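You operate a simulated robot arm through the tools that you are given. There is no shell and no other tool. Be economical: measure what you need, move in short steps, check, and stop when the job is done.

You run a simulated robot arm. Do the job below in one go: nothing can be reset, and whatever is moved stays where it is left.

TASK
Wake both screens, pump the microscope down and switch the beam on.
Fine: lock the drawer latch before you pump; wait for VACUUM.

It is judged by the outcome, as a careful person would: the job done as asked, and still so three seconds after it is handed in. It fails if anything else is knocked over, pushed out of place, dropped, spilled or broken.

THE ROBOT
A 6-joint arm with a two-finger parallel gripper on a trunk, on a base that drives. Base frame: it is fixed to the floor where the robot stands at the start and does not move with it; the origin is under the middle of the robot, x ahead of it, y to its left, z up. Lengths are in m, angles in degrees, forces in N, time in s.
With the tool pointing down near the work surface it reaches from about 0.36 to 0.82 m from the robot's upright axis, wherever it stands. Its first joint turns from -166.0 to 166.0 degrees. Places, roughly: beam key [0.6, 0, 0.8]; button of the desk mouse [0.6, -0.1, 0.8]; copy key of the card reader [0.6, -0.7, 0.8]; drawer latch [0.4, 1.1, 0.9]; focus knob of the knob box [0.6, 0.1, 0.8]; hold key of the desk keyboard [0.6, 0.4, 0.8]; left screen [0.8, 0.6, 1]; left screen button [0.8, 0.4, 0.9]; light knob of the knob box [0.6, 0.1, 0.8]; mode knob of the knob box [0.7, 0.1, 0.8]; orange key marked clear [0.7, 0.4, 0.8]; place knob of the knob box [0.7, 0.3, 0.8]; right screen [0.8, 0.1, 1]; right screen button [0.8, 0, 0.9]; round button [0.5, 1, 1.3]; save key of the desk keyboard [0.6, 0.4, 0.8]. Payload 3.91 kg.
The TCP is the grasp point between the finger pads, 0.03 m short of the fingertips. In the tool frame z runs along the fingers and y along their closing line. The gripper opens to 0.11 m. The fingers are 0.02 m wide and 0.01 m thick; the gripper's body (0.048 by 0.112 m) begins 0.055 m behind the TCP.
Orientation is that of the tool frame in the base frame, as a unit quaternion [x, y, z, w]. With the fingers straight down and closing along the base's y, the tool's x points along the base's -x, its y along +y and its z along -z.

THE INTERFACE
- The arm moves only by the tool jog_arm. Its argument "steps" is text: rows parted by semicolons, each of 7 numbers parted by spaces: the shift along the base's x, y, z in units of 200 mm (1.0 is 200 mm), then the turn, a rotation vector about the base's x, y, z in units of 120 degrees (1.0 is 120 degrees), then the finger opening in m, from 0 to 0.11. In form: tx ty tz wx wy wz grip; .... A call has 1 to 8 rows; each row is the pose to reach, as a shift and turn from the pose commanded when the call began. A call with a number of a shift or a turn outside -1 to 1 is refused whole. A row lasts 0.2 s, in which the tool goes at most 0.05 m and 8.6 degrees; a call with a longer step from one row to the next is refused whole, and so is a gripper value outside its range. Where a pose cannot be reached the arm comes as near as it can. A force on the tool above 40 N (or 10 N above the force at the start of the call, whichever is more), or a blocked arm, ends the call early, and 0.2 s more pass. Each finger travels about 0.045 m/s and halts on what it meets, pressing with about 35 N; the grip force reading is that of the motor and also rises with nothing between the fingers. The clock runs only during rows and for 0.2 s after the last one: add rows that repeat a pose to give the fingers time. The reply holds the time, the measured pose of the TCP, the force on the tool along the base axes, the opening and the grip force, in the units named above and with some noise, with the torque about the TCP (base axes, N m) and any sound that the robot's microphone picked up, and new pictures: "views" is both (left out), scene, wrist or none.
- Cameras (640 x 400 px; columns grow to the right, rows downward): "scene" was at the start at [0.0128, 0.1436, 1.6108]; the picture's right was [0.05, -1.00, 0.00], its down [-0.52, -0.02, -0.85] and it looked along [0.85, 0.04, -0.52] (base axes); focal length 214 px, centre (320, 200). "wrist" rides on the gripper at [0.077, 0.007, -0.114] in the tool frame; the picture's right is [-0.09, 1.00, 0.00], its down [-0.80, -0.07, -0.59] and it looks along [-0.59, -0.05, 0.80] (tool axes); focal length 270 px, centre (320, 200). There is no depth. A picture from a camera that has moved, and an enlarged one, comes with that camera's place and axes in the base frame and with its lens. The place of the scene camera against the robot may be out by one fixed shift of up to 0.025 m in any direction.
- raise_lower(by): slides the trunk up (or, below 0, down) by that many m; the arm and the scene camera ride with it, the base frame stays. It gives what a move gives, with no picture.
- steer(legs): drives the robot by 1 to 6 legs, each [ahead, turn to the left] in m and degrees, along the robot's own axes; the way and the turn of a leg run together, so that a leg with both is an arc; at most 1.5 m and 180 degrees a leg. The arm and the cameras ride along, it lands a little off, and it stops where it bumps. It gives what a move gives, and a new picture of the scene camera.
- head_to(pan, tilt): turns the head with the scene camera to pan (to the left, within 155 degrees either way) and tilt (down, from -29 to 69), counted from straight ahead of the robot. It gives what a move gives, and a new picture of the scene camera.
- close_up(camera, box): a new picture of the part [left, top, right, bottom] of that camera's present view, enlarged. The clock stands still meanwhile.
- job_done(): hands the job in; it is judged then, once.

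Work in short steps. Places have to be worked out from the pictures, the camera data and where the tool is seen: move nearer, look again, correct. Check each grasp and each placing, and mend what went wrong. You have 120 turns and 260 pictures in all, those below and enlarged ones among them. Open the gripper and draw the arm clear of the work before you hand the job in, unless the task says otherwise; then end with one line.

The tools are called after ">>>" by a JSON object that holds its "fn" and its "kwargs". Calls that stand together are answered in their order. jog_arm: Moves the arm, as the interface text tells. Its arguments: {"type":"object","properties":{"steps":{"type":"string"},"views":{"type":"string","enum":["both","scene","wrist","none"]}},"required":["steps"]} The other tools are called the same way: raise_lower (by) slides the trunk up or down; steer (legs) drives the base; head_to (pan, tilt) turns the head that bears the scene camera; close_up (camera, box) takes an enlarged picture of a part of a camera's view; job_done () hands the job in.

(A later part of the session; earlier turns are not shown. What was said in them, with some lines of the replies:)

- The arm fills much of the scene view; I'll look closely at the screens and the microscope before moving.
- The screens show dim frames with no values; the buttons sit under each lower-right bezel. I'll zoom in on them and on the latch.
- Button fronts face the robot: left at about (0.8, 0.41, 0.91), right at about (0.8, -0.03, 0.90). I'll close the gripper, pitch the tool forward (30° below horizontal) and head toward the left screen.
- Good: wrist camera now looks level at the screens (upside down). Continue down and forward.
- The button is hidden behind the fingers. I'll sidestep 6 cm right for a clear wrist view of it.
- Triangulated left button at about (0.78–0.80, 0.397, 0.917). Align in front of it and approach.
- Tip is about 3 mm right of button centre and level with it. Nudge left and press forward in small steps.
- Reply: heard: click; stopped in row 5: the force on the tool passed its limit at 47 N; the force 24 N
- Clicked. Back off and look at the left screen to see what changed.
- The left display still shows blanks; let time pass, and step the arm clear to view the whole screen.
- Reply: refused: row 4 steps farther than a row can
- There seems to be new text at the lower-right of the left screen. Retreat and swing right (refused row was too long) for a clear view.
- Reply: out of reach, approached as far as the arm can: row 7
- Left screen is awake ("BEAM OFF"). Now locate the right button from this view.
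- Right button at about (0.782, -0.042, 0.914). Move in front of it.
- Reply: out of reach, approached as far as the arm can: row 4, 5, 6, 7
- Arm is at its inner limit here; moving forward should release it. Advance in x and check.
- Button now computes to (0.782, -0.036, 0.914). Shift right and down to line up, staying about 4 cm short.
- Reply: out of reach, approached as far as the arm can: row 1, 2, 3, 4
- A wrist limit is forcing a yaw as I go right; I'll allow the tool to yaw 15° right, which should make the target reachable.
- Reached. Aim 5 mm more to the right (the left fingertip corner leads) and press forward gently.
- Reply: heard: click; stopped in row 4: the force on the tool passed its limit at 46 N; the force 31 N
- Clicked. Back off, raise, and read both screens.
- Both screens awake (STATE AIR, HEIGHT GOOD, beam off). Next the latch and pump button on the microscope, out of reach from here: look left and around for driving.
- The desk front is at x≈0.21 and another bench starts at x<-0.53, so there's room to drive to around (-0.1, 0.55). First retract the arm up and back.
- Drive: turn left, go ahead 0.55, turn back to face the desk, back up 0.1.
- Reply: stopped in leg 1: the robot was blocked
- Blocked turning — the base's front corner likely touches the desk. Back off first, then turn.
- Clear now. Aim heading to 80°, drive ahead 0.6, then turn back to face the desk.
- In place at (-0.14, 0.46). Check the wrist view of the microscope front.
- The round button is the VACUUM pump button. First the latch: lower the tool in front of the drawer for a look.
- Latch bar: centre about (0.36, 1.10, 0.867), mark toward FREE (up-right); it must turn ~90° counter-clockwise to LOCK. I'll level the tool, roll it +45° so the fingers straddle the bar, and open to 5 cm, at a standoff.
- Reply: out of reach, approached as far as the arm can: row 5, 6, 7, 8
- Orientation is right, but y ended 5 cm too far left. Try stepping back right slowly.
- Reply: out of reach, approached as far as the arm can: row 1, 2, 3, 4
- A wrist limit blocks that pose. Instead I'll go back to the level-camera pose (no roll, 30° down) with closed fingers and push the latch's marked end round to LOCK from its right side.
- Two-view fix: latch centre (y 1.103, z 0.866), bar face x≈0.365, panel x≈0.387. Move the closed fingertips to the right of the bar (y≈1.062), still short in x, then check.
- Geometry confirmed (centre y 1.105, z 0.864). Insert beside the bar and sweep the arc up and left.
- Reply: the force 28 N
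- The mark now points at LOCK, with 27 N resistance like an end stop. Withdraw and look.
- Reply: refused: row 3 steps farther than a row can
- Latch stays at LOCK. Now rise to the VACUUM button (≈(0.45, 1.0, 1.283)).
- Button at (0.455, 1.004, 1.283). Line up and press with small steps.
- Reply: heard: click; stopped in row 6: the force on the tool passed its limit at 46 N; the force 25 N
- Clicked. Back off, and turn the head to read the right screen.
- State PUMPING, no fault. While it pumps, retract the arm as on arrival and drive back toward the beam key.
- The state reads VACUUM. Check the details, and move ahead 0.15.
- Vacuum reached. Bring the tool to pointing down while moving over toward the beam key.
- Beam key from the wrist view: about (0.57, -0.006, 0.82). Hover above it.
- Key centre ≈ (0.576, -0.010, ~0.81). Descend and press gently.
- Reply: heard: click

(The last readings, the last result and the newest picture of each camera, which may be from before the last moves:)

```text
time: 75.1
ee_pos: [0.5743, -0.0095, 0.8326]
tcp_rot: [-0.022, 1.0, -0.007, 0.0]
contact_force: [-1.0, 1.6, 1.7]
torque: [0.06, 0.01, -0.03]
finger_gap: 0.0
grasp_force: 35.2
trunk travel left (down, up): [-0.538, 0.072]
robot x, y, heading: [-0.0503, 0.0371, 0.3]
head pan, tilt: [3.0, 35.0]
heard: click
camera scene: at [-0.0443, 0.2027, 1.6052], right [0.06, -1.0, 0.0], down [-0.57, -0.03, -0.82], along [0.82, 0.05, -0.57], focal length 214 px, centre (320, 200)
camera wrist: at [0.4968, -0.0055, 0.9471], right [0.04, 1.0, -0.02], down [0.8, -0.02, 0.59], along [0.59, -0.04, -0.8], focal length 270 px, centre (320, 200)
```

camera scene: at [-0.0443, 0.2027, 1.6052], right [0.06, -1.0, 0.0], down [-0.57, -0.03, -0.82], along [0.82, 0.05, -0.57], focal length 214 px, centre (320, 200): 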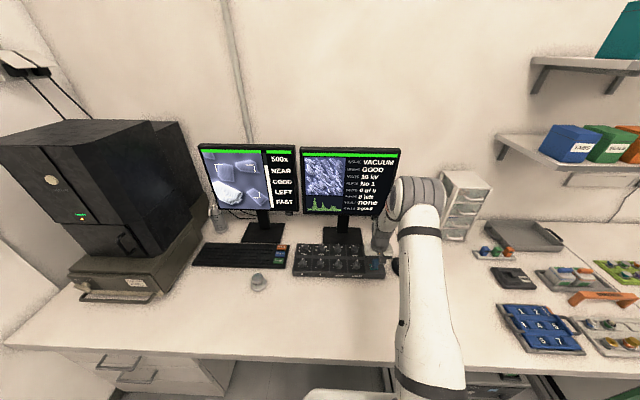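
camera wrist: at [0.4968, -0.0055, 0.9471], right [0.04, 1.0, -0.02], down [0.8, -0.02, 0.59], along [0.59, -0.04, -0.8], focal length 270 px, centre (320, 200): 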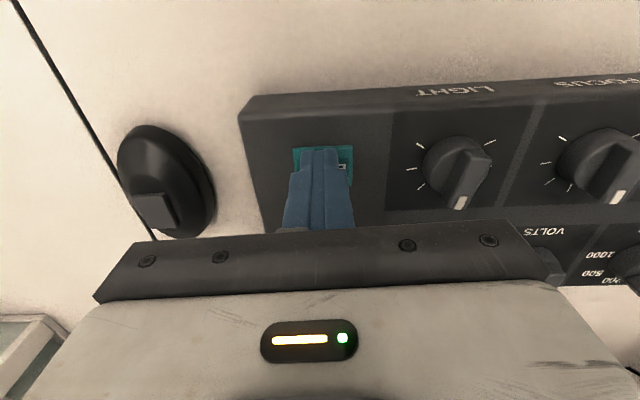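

Clicked and the beam image appeared on the left screen. Lift straight up and clear, open the gripper, and verify.

>>> {"fn": "jog_arm", "kwargs": {"steps": "0 0 0.2 0 0 0 0; 0 0 0.4 0 0 0 0; 0 0 0.6 0 0 0 0; -0.05 0 0.8 0 0 0 0.01; -0.1 0 1 0 0 0 0.02; -0.3 0 1 0 0 0 0.03; -0.4 0 1 0 0 0 0.04; -0.4 0 1 0 0 0 0.05", "views": "scene"}}

>>> {"fn": "close_up", "kwargs": {"camera": "scene", "box": [190, 130, 410, 270]}}

>>> {"fn": "close_up", "kwargs": {"camera": "scene", "box": [0, 110, 240, 310]}}

```text
time: 76.9
ee_pos: [0.4946, -0.0084, 1.0326]
tcp_rot: [-0.022, 1.0, -0.008, -0.001]
contact_force: [-0.4, 0.2, -0.3]
torque: [0.02, 0.02, -0.01]
finger_gap: 0.05
grasp_force: 0.0
trunk travel left (down, up): [-0.538, 0.072]
robot x, y, heading: [-0.052, 0.0401, 0.3]
head pan, tilt: [3.0, 35.0]
camera scene: at [-0.044, 0.2025, 1.6051], right [0.06, -1.0, 0.0], down [-0.57, -0.03, -0.82], along [0.82, 0.05, -0.57], focal length 214 px, centre (320, 200)
```

scene: 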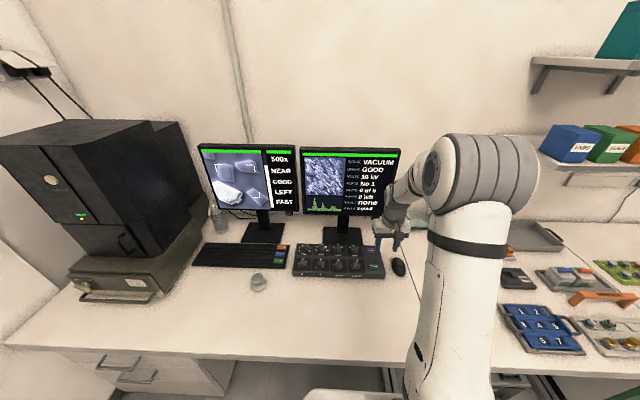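

```text
2.86 times, centred on (300, 200) of scene
camera zoom: at [-0.044, 0.2025, 1.6051], right [0.06, -1.0, 0.0], down [-0.57, -0.03, -0.82], along [0.82, 0.05, -0.57], focal length 613 px, centre (377, 200)
```

zoom: 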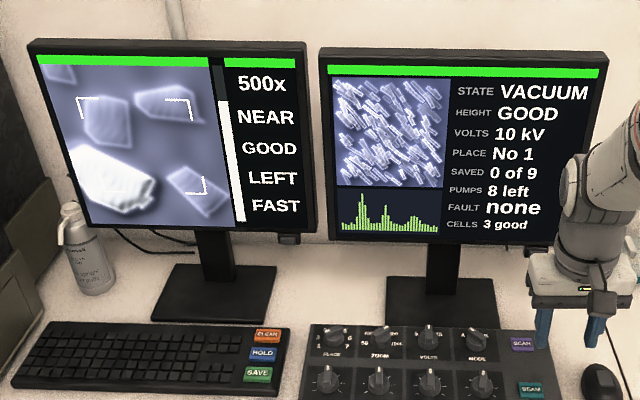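

```text
2.00 times, centred on (120, 210) of scene
camera zoom: at [-0.044, 0.2025, 1.6051], right [0.06, -1.0, 0.0], down [-0.57, -0.03, -0.82], along [0.82, 0.05, -0.57], focal length 429 px, centre (720, 180)
```

zoom: 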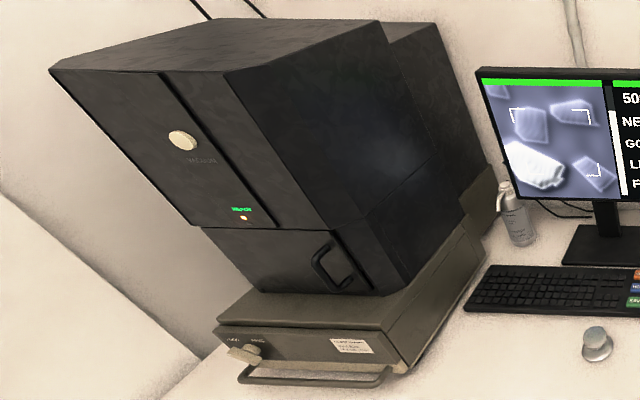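

Both screens are awake, the state is VACUUM with no fault, the latch is on LOCK, the beam is on with a live image, and the arm is clear with the gripper open. Handing in.

>>> {"fn": "job_done", "kwargs": {}}

```text
The job is handed in.
```

Both screens are awake, the drawer latch was locked before pumping, the microscope reached VACUUM with no fault, and the beam is on with a live image; nothing else on the desk looked disturbed, though the base bumped something, probably the desk, while turning.
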